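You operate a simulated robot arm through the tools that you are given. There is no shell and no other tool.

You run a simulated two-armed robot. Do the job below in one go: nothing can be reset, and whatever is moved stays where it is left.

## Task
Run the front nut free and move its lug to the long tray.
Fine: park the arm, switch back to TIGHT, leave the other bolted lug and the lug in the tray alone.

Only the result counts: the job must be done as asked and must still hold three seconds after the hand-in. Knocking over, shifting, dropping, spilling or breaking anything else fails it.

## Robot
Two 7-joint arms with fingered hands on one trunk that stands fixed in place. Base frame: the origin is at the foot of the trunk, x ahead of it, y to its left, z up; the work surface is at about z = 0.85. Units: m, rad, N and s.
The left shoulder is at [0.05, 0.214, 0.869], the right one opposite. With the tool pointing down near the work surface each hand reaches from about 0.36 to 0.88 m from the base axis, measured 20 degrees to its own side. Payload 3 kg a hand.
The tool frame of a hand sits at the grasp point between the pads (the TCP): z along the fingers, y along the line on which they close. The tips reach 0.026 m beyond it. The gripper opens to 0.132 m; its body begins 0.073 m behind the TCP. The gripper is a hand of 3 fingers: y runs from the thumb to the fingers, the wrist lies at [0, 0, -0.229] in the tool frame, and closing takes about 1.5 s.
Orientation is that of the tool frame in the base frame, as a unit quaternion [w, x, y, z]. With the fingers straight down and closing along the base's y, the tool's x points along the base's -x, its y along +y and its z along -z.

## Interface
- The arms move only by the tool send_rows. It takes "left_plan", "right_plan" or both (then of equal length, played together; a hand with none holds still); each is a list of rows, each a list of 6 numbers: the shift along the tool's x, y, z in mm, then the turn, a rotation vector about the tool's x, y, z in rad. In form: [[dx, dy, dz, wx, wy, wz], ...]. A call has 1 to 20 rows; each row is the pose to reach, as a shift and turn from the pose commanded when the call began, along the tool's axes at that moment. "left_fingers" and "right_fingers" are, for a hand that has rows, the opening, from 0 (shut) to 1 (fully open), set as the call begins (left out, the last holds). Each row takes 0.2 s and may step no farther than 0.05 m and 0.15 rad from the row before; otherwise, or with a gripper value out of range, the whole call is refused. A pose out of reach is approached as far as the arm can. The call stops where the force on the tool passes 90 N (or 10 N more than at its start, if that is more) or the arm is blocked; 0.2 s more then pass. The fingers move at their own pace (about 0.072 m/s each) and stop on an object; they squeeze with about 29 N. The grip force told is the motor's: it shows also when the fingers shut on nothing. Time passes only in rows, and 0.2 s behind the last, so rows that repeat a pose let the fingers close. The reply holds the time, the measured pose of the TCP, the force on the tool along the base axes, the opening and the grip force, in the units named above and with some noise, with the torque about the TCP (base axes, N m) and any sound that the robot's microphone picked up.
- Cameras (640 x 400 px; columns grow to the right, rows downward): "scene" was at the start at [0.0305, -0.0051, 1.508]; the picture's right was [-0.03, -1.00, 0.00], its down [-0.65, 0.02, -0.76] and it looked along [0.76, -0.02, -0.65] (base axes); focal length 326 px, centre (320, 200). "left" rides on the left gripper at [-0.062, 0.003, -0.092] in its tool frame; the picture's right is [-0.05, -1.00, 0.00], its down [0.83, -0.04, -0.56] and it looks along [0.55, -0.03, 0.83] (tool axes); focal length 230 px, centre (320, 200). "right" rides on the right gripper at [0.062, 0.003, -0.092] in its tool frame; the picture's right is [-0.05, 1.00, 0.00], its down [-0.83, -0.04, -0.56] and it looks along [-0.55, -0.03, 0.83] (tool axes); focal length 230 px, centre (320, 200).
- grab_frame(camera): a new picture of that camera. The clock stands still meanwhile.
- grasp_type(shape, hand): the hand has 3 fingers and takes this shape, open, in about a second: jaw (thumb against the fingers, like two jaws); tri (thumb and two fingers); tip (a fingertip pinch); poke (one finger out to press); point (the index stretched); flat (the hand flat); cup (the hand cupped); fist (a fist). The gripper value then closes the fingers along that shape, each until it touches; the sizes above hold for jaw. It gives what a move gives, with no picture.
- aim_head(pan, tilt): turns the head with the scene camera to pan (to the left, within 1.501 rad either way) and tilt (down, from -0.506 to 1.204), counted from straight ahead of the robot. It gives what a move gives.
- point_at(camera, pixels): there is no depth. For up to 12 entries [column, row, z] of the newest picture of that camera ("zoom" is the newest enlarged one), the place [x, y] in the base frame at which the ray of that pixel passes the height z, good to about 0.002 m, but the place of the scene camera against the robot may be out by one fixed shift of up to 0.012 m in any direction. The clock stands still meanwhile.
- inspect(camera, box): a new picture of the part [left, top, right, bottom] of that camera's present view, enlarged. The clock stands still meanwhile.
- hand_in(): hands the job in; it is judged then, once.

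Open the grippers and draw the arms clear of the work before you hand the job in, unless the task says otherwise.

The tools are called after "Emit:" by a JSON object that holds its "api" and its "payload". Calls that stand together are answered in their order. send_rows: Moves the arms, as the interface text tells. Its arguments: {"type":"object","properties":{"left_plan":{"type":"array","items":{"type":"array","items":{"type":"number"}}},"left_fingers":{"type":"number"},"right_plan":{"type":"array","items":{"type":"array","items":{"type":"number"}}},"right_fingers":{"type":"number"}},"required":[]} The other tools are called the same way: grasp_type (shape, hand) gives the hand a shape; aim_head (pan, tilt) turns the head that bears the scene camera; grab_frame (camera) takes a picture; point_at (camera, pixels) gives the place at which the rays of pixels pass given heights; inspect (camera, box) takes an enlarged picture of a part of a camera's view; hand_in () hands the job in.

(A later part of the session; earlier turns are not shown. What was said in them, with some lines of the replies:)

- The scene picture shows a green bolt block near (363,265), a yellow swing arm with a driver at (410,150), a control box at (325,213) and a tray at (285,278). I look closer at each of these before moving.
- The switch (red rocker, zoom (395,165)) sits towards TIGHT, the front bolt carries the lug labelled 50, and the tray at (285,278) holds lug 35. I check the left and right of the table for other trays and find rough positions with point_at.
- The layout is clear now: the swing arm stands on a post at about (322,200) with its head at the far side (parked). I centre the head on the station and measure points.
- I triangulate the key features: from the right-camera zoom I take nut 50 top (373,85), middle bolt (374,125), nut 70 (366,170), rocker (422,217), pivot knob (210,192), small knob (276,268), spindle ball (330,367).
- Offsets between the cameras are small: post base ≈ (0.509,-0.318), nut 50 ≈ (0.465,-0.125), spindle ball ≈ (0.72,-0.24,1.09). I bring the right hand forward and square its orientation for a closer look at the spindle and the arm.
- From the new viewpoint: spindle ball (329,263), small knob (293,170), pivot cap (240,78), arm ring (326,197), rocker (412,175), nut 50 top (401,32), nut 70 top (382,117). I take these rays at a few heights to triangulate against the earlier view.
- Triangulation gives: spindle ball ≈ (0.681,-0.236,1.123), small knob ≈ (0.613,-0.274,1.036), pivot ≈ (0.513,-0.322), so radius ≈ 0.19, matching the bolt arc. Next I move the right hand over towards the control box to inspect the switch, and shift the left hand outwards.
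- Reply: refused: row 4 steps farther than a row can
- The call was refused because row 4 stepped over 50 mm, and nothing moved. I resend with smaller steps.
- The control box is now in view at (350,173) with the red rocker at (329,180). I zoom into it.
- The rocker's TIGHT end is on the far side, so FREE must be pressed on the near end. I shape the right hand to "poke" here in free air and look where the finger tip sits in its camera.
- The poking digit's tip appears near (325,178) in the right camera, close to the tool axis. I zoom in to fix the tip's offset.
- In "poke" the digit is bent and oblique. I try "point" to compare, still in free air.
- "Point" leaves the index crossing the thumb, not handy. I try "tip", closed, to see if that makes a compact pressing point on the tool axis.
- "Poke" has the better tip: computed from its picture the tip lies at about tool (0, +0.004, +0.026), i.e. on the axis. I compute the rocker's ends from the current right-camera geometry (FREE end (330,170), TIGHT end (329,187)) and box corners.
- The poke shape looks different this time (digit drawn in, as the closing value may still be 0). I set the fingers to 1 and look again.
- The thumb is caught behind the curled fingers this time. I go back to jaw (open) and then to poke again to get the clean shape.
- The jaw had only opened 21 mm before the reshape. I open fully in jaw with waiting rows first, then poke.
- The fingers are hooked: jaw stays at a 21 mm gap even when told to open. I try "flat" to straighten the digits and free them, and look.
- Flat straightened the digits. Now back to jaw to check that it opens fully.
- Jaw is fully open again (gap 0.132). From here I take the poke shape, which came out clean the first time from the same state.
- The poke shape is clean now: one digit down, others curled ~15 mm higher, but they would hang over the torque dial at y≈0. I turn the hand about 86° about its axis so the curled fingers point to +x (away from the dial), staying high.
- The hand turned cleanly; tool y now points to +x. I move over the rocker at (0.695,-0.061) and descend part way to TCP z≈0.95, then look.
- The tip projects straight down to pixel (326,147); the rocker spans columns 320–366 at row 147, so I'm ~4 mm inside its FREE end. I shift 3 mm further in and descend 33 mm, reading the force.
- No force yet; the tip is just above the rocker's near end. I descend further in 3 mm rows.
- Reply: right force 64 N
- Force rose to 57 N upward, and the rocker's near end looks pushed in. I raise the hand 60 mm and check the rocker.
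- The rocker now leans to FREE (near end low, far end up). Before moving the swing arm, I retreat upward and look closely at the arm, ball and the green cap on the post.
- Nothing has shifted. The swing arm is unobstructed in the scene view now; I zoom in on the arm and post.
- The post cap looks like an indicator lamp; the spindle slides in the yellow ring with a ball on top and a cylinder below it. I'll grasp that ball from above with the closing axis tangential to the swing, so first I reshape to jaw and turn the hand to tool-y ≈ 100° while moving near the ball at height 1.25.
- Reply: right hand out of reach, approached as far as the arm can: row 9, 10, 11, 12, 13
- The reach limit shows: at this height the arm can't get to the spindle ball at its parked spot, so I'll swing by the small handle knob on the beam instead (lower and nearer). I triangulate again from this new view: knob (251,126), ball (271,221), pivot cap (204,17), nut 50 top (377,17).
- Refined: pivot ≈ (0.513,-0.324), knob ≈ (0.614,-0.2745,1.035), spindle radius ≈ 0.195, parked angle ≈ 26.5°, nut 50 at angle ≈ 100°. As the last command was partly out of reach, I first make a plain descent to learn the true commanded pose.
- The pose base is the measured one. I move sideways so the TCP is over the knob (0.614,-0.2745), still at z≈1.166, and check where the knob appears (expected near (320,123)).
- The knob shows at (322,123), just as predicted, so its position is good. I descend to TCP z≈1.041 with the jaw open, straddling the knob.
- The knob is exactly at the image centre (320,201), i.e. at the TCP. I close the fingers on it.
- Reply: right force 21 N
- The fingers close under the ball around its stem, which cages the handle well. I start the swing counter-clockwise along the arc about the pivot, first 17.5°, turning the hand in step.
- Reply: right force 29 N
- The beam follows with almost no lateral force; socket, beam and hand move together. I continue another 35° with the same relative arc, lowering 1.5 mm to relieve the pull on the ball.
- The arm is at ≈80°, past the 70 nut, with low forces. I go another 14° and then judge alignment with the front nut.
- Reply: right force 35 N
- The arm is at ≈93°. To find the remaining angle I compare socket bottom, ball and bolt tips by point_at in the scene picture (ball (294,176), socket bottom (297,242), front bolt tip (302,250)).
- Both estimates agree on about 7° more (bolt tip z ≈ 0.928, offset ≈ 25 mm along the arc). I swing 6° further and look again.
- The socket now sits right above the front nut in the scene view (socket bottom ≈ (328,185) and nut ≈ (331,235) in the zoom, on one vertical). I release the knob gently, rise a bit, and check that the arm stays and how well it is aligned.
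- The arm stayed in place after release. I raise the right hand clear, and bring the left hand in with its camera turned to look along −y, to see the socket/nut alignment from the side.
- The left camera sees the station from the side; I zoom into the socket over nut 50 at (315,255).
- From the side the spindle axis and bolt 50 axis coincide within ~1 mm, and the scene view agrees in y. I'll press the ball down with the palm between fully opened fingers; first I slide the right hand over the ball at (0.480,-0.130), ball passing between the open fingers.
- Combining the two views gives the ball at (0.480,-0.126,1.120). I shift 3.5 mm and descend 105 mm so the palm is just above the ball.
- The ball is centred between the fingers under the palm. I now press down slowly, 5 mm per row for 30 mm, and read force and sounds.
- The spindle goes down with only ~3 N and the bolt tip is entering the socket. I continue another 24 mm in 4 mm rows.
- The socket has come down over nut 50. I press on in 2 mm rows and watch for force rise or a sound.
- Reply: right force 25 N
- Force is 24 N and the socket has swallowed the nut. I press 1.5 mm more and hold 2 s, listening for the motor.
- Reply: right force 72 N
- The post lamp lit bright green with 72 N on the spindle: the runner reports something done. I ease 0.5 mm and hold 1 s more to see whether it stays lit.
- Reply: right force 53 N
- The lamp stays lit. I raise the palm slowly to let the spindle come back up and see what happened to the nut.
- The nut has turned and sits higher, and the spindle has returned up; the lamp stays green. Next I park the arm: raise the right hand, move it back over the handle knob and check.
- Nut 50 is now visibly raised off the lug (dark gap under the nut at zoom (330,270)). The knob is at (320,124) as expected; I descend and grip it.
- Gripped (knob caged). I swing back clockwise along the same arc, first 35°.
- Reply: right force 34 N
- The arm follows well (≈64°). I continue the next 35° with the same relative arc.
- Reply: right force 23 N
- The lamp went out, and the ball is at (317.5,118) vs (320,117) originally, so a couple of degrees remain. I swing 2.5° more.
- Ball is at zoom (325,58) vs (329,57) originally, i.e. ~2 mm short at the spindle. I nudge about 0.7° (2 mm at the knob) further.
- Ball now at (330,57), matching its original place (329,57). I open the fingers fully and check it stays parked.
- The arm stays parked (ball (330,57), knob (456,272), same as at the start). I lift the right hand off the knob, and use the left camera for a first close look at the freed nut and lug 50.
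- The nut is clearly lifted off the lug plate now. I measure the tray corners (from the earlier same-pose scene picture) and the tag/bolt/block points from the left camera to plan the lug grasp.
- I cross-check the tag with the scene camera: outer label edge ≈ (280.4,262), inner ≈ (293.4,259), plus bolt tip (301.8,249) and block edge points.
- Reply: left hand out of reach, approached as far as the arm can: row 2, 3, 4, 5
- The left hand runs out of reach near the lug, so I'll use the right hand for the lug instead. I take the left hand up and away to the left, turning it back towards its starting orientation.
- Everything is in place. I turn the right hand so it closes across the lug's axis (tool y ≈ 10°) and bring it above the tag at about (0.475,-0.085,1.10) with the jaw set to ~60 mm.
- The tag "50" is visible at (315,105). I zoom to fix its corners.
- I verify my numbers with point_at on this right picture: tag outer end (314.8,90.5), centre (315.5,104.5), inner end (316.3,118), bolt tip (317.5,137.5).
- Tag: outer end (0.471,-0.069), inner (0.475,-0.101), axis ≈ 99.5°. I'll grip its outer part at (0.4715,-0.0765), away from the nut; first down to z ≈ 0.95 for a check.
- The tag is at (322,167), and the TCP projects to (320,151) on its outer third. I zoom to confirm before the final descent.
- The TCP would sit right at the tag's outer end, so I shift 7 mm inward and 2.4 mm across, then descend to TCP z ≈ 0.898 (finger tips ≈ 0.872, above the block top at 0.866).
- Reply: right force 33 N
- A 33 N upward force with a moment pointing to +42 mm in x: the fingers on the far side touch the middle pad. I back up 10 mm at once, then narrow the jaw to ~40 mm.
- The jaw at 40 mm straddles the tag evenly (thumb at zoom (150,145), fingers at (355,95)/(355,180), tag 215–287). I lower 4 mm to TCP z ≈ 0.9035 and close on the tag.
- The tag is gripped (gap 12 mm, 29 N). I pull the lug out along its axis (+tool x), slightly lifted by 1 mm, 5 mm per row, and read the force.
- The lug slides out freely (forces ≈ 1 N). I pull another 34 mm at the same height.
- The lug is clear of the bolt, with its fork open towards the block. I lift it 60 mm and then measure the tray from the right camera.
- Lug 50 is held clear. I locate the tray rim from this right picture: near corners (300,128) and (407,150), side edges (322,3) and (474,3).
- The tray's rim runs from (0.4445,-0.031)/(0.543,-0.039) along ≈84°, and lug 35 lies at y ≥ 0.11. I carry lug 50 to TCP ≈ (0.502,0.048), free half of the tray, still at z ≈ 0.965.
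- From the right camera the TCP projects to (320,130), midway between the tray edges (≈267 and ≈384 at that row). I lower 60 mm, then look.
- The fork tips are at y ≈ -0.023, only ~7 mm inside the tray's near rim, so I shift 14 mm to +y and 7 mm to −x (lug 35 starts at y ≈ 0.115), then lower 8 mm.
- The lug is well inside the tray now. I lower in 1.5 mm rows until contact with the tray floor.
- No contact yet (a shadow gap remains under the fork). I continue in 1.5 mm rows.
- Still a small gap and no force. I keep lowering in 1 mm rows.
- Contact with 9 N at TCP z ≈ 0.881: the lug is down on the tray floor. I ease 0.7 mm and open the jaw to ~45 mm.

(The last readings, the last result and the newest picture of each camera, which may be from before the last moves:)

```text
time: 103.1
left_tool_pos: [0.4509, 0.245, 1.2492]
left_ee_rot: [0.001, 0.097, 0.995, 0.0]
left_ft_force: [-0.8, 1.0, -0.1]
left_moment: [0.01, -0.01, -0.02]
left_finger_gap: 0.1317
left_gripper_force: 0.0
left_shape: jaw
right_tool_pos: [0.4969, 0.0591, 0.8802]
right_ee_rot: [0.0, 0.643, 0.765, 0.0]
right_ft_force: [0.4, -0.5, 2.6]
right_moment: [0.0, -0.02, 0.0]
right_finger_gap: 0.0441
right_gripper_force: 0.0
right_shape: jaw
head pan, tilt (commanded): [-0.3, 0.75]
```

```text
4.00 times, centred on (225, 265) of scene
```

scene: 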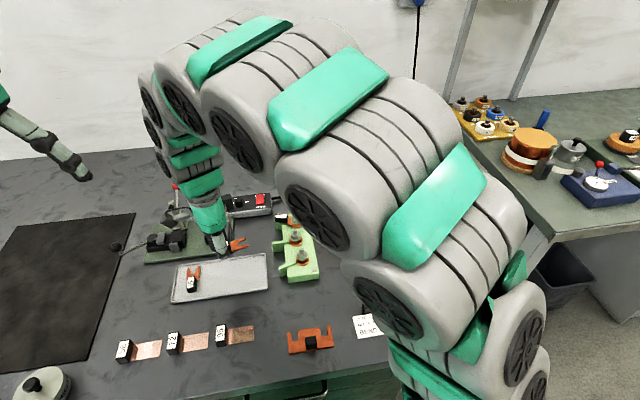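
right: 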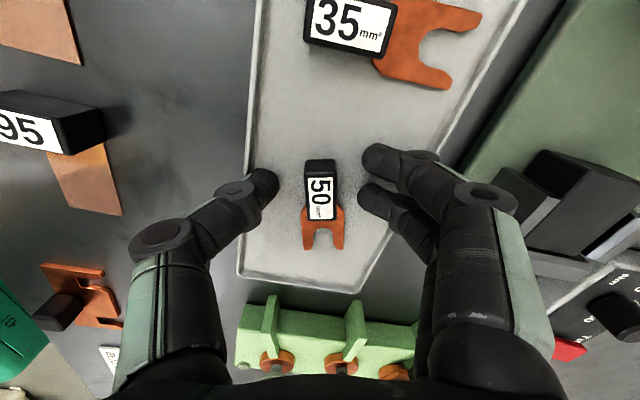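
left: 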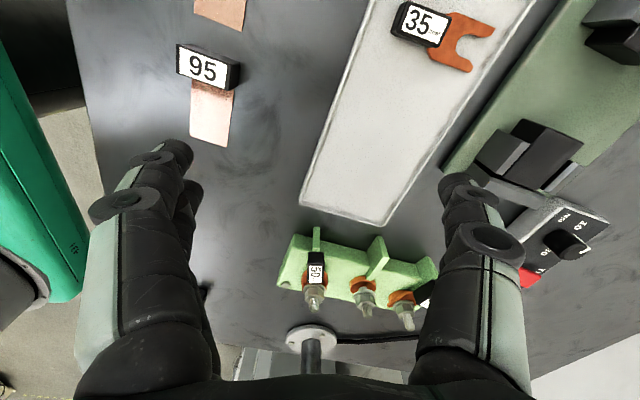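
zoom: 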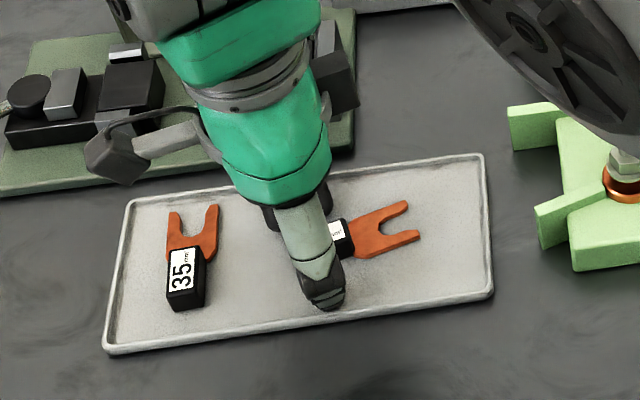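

Lug 50 lies in the tray between the open fingers. I lift the hand straight up.

Emit:
{"api": "send_rows", "payload": {"right_plan": [[0, 0, -8, 0, 0, 0], [0, 0, -25, 0, 0, 0], [0, 0, -60, 0, 0, 0], [0, 0, -100, 0, 0, 0], [0, 0, -140, 0, 0, 0], [0, 0, -180, 0, 0, 0], [0, 0, -220, 0, 0, 0], [0, 0, -220, 0, 0, 0]]}}

Emit:
{"api": "grab_frame", "payload": {"camera": "right"}}

Emit:
{"api": "inspect", "payload": {"camera": "scene", "box": [160, 215, 330, 315]}}

Emit:
{"api": "grab_frame", "payload": {"camera": "scene"}}

```text
time: 104.9
left_tool_pos: [0.4505, 0.2458, 1.2489]
left_ee_rot: [0.0, 0.097, 0.995, 0.0]
left_ft_force: [-0.4, 0.4, -0.2]
left_moment: [-0.03, -0.01, 0.02]
left_finger_gap: 0.1316
left_gripper_force: 0.1
left_shape: jaw
right_tool_pos: [0.4947, 0.0613, 1.1038]
right_ee_rot: [0.0, 0.644, 0.765, 0.0]
right_ft_force: [0.0, -0.4, -0.6]
right_moment: [-0.01, 0.01, 0.03]
right_finger_gap: 0.0448
right_gripper_force: 0.1
right_shape: jaw
head pan, tilt (commanded): [-0.3, 0.75]
```

```text
taken
```

right: 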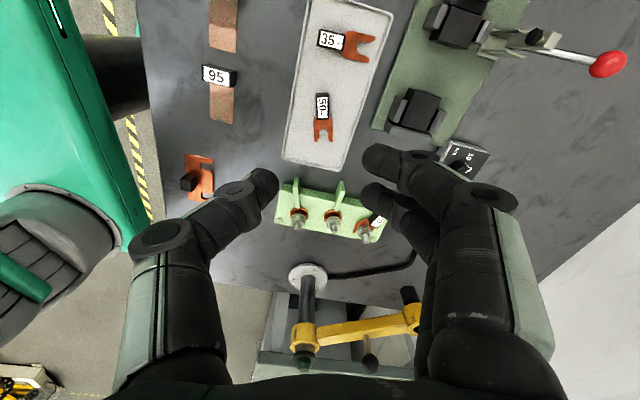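

```text
3.76 times, centred on (245, 265) of scene
```

zoom: 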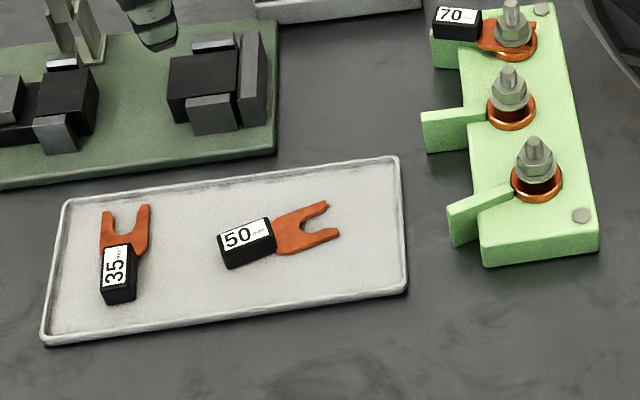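

```text
taken
```

scene: 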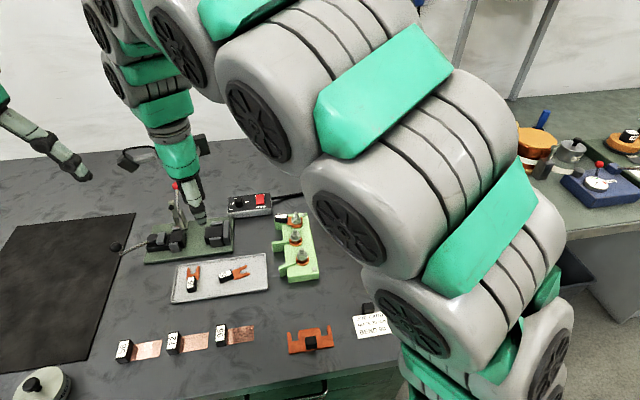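

Lug 50 rests in the long tray beside lug 35, which has not moved. Now the switch: I move the right hand over to y ≈ -0.07 at z ≈ 1.13 and open the jaw fully before taking the poke shape.

Emit:
{"api": "send_rows", "payload": {"right_plan": [[-20, -4, -15, 0, 0, 0.02], [-45, -8, -30, 0, 0, 0.05], [-70, -12, -30, 0, 0, 0.08], [-95, -17, -30, 0, 0, 0.11], [-120, -21, -30, 0, 0, 0.14], [-129, -22.5, -30, 0, 0, 0.172], [-129, -22.5, -30, 0, 0, 0.172], [-129, -22.5, -30, 0, 0, 0.172]], "right_fingers": 1}}

Emit:
{"api": "grasp_type", "payload": {"shape": "poke", "hand": "right"}}

Emit:
{"api": "grab_frame", "payload": {"camera": "right"}}

Emit:
{"api": "grab_frame", "payload": {"camera": "scene"}}

```text
time: 106.7
left_tool_pos: [0.4498, 0.2456, 1.2491]
left_ee_rot: [0.001, 0.097, 0.995, 0.0]
left_ft_force: [0.9, 0.3, -0.9]
left_moment: [-0.01, 0.03, 0.01]
left_finger_gap: 0.1319
left_gripper_force: 0.0
left_shape: jaw
right_tool_pos: [0.4966, -0.07, 1.1307]
right_ee_rot: [0.0, 0.708, 0.706, 0.0]
right_ft_force: [0.1, -0.6, 0.8]
right_moment: [0.01, 0.04, 0.0]
right_finger_gap: 0.1321
right_gripper_force: 0.1
right_shape: jaw
head pan, tilt (commanded): [-0.3, 0.75]
```

```text
time: 107.6
left_tool_pos: [0.4512, 0.2457, 1.2495]
left_ee_rot: [-0.001, 0.097, 0.995, 0.0]
left_ft_force: [-0.1, -0.2, 0.5]
left_moment: [0.03, 0.01, -0.03]
left_finger_gap: 0.1315
left_gripper_force: 0.1
left_shape: jaw
right_tool_pos: [0.4966, -0.0693, 1.1298]
right_ee_rot: [0.001, 0.707, 0.707, -0.001]
right_ft_force: [-0.1, -0.2, 0.0]
right_moment: [-0.01, -0.02, 0.0]
right_finger_gap: 0.0003
right_gripper_force: 0.0
right_shape: poke
head pan, tilt (commanded): [-0.3, 0.75]
```

```text
taken
```

right: 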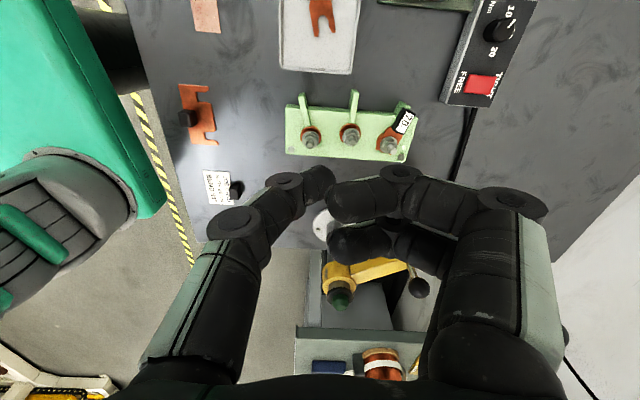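

```text
taken
```

scene: 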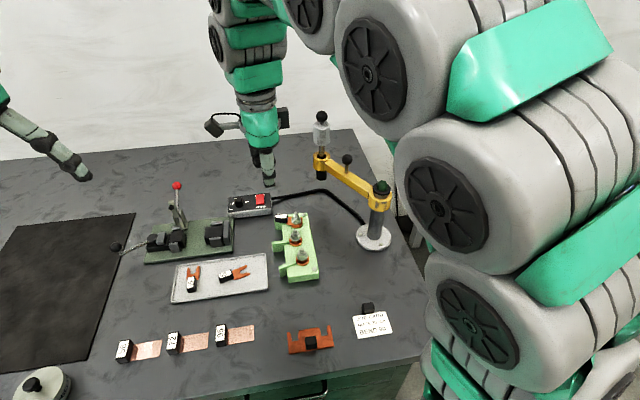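

The poke shape is clean. I move over the rocker's far (TIGHT) end, TCP ≈ (0.7125,-0.061,0.952), descending on the way to stay within reach.

Emit:
{"api": "send_rows", "payload": {"right_plan": [[1, 40, 15, 0, 0, 0], [3, 80, 30, 0, 0, 0], [5, 115, 50, 0, 0, 0], [7, 145, 75, 0, 0, 0], [8.5, 175, 105, 0, 0, 0], [8.5, 200, 140, 0, 0, 0], [8.5, 216, 175, 0, 0, 0], [8.5, 216, 178, 0, 0, 0]]}}

Emit:
{"api": "grab_frame", "payload": {"camera": "right"}}

Emit:
{"api": "inspect", "payload": {"camera": "scene", "box": [220, 140, 320, 220]}}

Emit:
{"api": "grab_frame", "payload": {"camera": "scene"}}

```text
time: 109.4
left_tool_pos: [0.4497, 0.2452, 1.2505]
left_ee_rot: [0.0, 0.096, 0.995, 0.001]
left_ft_force: [0.7, -0.2, 0.2]
left_moment: [0.01, -0.01, -0.01]
left_finger_gap: 0.1318
left_gripper_force: 0.0
left_shape: jaw
right_tool_pos: [0.7133, -0.0627, 0.9511]
right_ee_rot: [0.001, 0.707, 0.707, 0.0]
right_ft_force: [0.4, 0.9, -0.3]
right_moment: [0.0, 0.01, 0.01]
right_finger_gap: 0.0001
right_gripper_force: 0.1
right_shape: poke
head pan, tilt (commanded): [-0.3, 0.75]
```

```text
taken
```

right: 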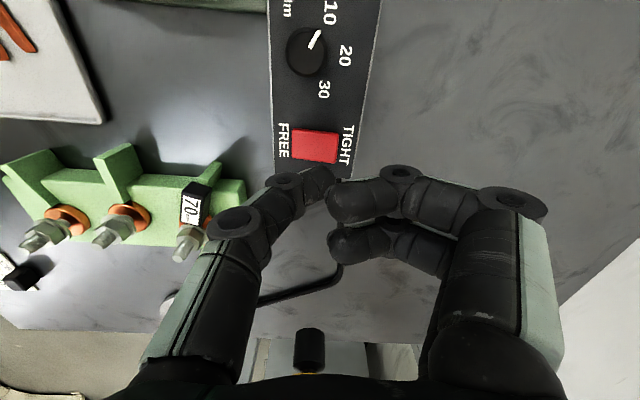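

```text
5.00 times, centred on (270, 180) of scene
```

zoom: 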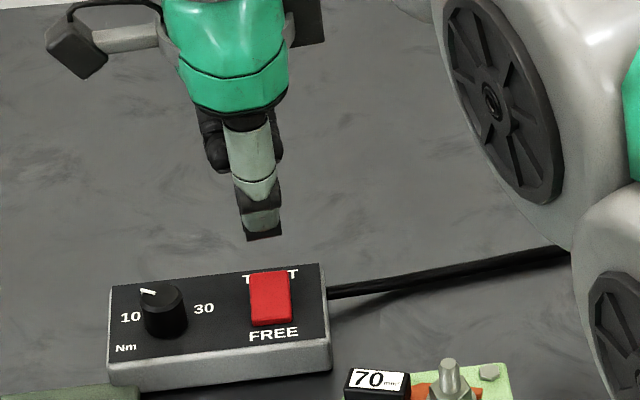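

```text
taken
```

scene: 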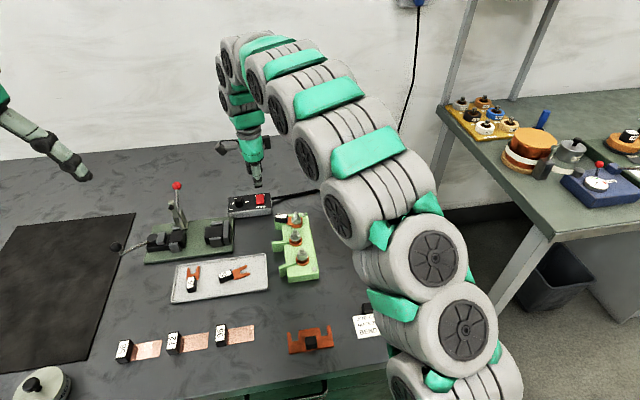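

The rocker spans columns 292–340; the tip projects to ≈326, i.e. 7 mm past the centre on the TIGHT side. I shift 5 mm further out and press down as before.

Emit:
{"api": "send_rows", "payload": {"right_plan": [[0, 5, 10, 0, 0, 0], [0, 5, 20, 0, 0, 0], [0, 5, 28, 0, 0, 0], [0, 5, 33, 0, 0, 0], [0, 5, 37, 0, 0, 0]]}}

Emit:
{"api": "inspect", "payload": {"camera": "scene", "box": [220, 160, 300, 220]}}

Emit:
{"api": "grab_frame", "payload": {"camera": "right"}}

```text
time: 110.6
left_tool_pos: [0.4498, 0.2451, 1.2487]
left_ee_rot: [0.0, 0.096, 0.995, 0.0]
left_ft_force: [0.3, 1.0, -0.1]
left_moment: [0.0, -0.01, 0.0]
left_finger_gap: 0.1319
left_gripper_force: 0.0
left_shape: jaw
right_tool_pos: [0.7179, -0.0619, 0.9162]
right_ee_rot: [0.0, 0.707, 0.707, 0.001]
right_ft_force: [0.5, 0.5, -0.3]
right_moment: [0.01, 0.02, 0.01]
right_finger_gap: 0.0
right_gripper_force: 0.0
right_shape: poke
head pan, tilt (commanded): [-0.3, 0.75]
```

```text
6.67 times, centred on (260, 190) of scene
```

zoom: 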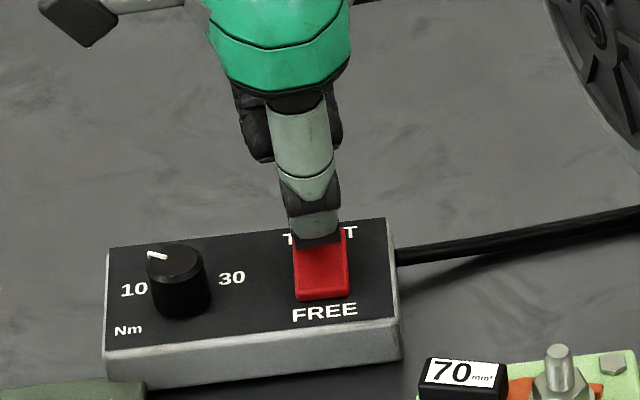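

```text
taken
```

right: 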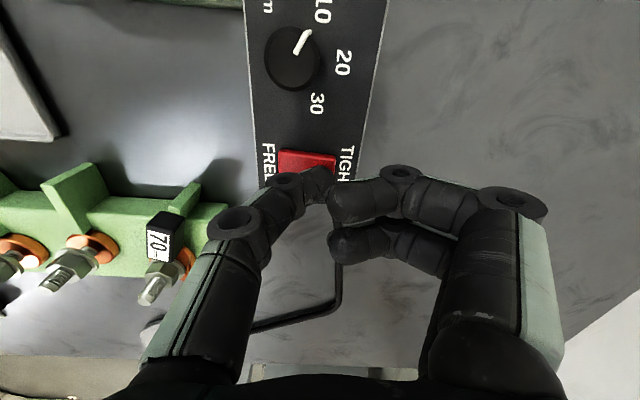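

The tip is just above the rocker's TIGHT end, no contact yet. I press on in 3 mm rows, as with the first press.

Emit:
{"api": "send_rows", "payload": {"right_plan": [[0, 0, 3, 0, 0, 0], [0, 0, 6, 0, 0, 0], [0, 0, 9, 0, 0, 0], [0, 0, 11, 0, 0, 0]]}}

Emit:
{"api": "inspect", "payload": {"camera": "scene", "box": [220, 160, 300, 220]}}

```text
time: 111.6
left_tool_pos: [0.45, 0.2449, 1.2484]
left_ee_rot: [0.0, 0.097, 0.995, 0.0]
left_ft_force: [0.1, -0.3, 0.3]
left_moment: [-0.01, -0.01, -0.02]
left_finger_gap: 0.1319
left_gripper_force: 0.0
left_shape: jaw
right_tool_pos: [0.7182, -0.0609, 0.9071]
right_ee_rot: [0.001, 0.706, 0.708, 0.001]
right_ft_force: [-5.8, -0.7, 34.7]
right_moment: [0.14, -0.14, 0.01]
right_finger_gap: 0.0
right_gripper_force: 0.1
right_shape: poke
head pan, tilt (commanded): [-0.3, 0.75]
```

```text
6.67 times, centred on (260, 190) of scene
```

zoom: 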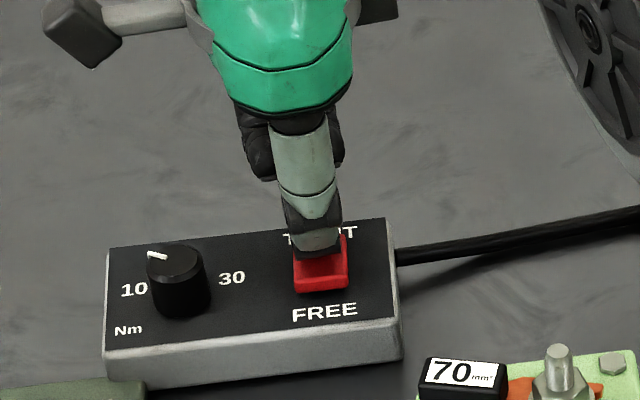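

The FREE end has popped up, so the rocker has tipped to TIGHT (35 N on the tip). I raise the hand and verify.

Emit:
{"api": "send_rows", "payload": {"right_plan": [[0, 0, -10, 0, 0, 0], [0, 0, -40, 0, 0, 0], [0, 0, -75, 0, 0, 0], [0, -20, -110, 0, 0, 0], [0, -55, -140, 0, 0, 0], [0, -95, -165, 0, 0, 0], [0, -135, -190, 0, 0, 0], [0, -175, -215, 0, 0, 0], [0, -215, -240, 0, 0, 0], [0, -250, -260, 0, 0, 0]]}}

Emit:
{"api": "inspect", "payload": {"camera": "scene", "box": [220, 180, 284, 224]}}

Emit:
{"api": "grab_frame", "payload": {"camera": "scene"}}

Emit:
{"api": "inspect", "payload": {"camera": "scene", "box": [300, 105, 340, 185]}}

```text
time: 113.8
left_tool_pos: [0.45, 0.2461, 1.2482]
left_ee_rot: [-0.001, 0.097, 0.995, 0.0]
left_ft_force: [-0.8, 0.6, -0.4]
left_moment: [0.01, 0.0, -0.02]
left_finger_gap: 0.132
left_gripper_force: 0.0
left_shape: jaw
right_tool_pos: [0.4655, -0.061, 1.1649]
right_ee_rot: [0.0, 0.707, 0.707, -0.001]
right_ft_force: [-0.7, 0.4, 0.8]
right_moment: [0.0, 0.01, 0.04]
right_finger_gap: 0.0001
right_gripper_force: 0.2
right_shape: poke
head pan, tilt (commanded): [-0.3, 0.75]
```

```text
9.09 times, centred on (252, 202) of scene
```

zoom: 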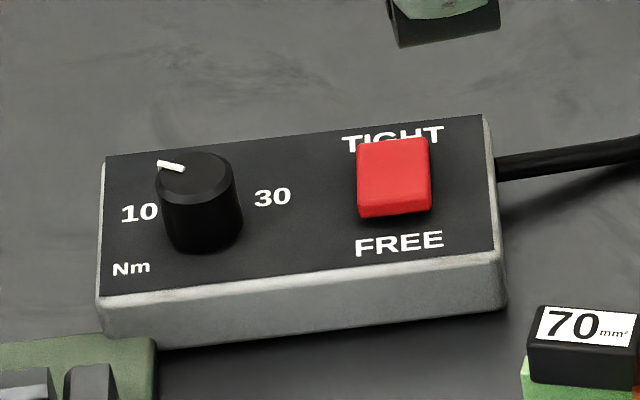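

```text
taken
```

scene: 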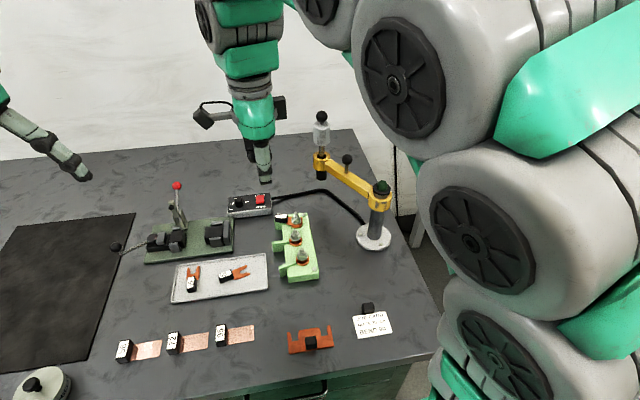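

```text
5.00 times, centred on (320, 145) of scene
```

zoom: 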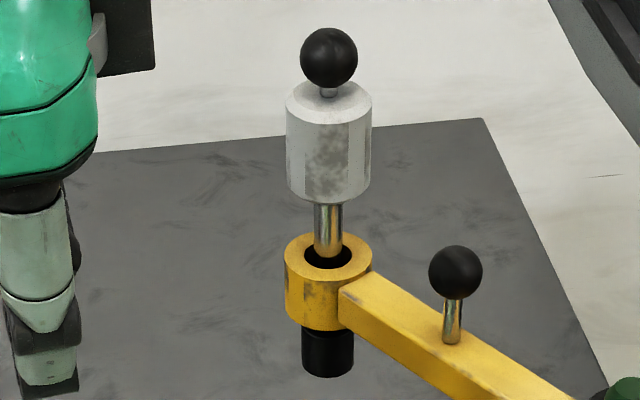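

The rocker is back at TIGHT exactly as at the start, the dial is unchanged, and the swing arm matches its parked picture. I open the right hand to jaw and bring it back near its starting pose, clear of the work.

Emit:
{"api": "grasp_type", "payload": {"shape": "jaw", "hand": "right"}}

Emit:
{"api": "send_rows", "payload": {"right_plan": [[-15, -8, -9, 0, 0, -0.125], [-30, -16, -18, 0, 0, -0.25], [-45, -24, -27, 0, 0, -0.375], [-60, -32, -36, 0, 0, -0.5], [-75, -40, -45, 0, 0, -0.625], [-90, -48, -54, 0, 0, -0.75], [-105, -56, -63, 0, 0, -0.875], [-120, -64, -72, 0, 0, -1.0], [-135, -72, -81, 0, 0, -1.125], [-150, -80, -90, 0, 0, -1.25], [-168, -90, -98, 0, 0, -1.37], [-168, -90, -98, 0, 0, -1.37]], "right_fingers": 1}}

Emit:
{"api": "grab_frame", "payload": {"camera": "scene"}}

Emit:
{"api": "inspect", "payload": {"camera": "scene", "box": [160, 195, 330, 310]}}

Emit:
{"api": "grab_frame", "payload": {"camera": "right"}}

```text
time: 114.7
left_tool_pos: [0.4505, 0.2452, 1.2494]
left_ee_rot: [0.0, 0.098, 0.995, 0.0]
left_ft_force: [0.4, -0.3, -0.7]
left_moment: [-0.01, 0.0, -0.02]
left_finger_gap: 0.132
left_gripper_force: 0.0
left_shape: jaw
right_tool_pos: [0.4671, -0.0605, 1.1646]
right_ee_rot: [0.0, 0.707, 0.707, -0.001]
right_ft_force: [-0.7, -0.3, 0.7]
right_moment: [0.02, 0.02, -0.01]
right_finger_gap: 0.132
right_gripper_force: 0.0
right_shape: jaw
head pan, tilt (commanded): [-0.3, 0.75]
```

```text
time: 117.3
left_tool_pos: [0.4493, 0.2451, 1.2496]
left_ee_rot: [0.0, 0.097, 0.995, 0.0]
left_ft_force: [-0.5, -0.2, 0.3]
left_moment: [0.0, 0.05, 0.0]
left_finger_gap: 0.1319
left_gripper_force: 0.0
left_shape: jaw
right_tool_pos: [0.377, -0.2286, 1.2651]
right_ee_rot: [0.0, 0.099, 0.995, 0.0]
right_ft_force: [0.1, -0.9, 0.0]
right_moment: [-0.03, -0.01, -0.03]
right_finger_gap: 0.1319
right_gripper_force: 0.0
right_shape: jaw
head pan, tilt (commanded): [-0.3, 0.75]
```

```text
taken
```

scene: 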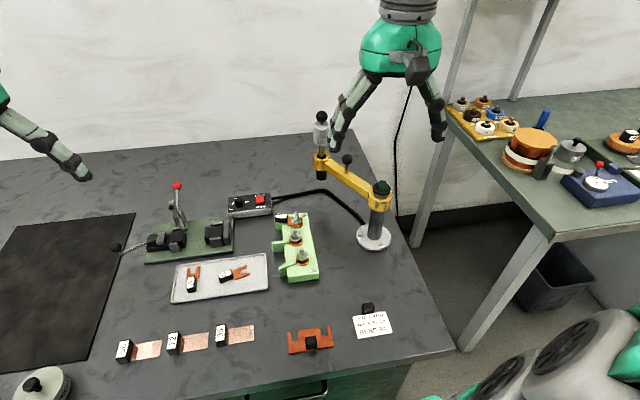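

```text
3.48 times, centred on (245, 252) of scene
```

zoom: 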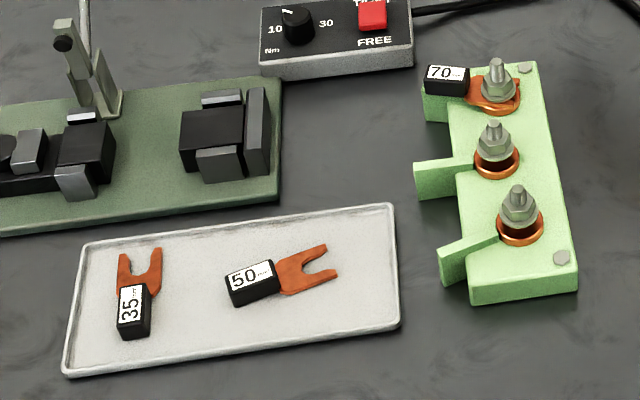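

```text
taken
```

right: 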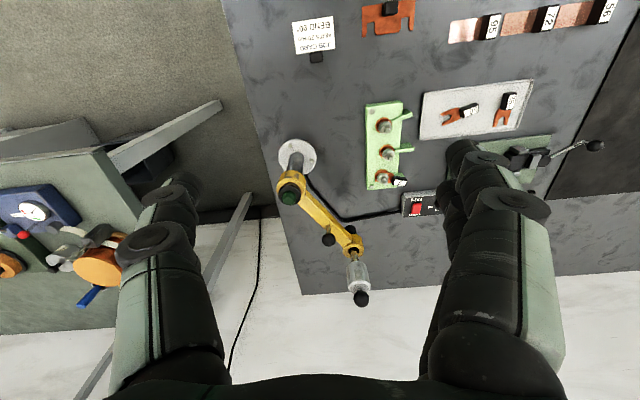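

Final state: lug 50 lies in the long tray beside the unmoved lug 35, and lug 70 is still bolted. The front nut is raised free, the swing arm is parked with its lamp off, the rocker is on TIGHT, and both hands are open and clear. I hand the job in.

Emit:
{"api": "hand_in", "payload": {}}

```text
The job is handed in.
```

The front nut is run free and its lug (50) is now in the long tray. I've handed the job in; no verdict has come back yet.

- **Nut:** I set the switch to FREE, swung the driver over the front nut and pressed it down until the lamp on the post lit green. The nut now sits raised and loose on its bolt, clear of where the lug was.
- **Lug:** Lug 50 slid out with almost no force and lies flat in the free half of the tray.
- **Left alone:** Lug 70 is still bolted, and lug 35 has not moved in the tray.
- **Swing arm:** It is parked again, matching its position in the starting pictures.
- **Switch:** It is back on TIGHT, and the torque dial was not touched.
- **Hands:** Both grippers are open and clear of the work.

While I lowered the right hand to take the lug, its fingers pressed on the block by the middle bolt with about 33 N for a moment. I backed off at once, and nothing looks moved there.
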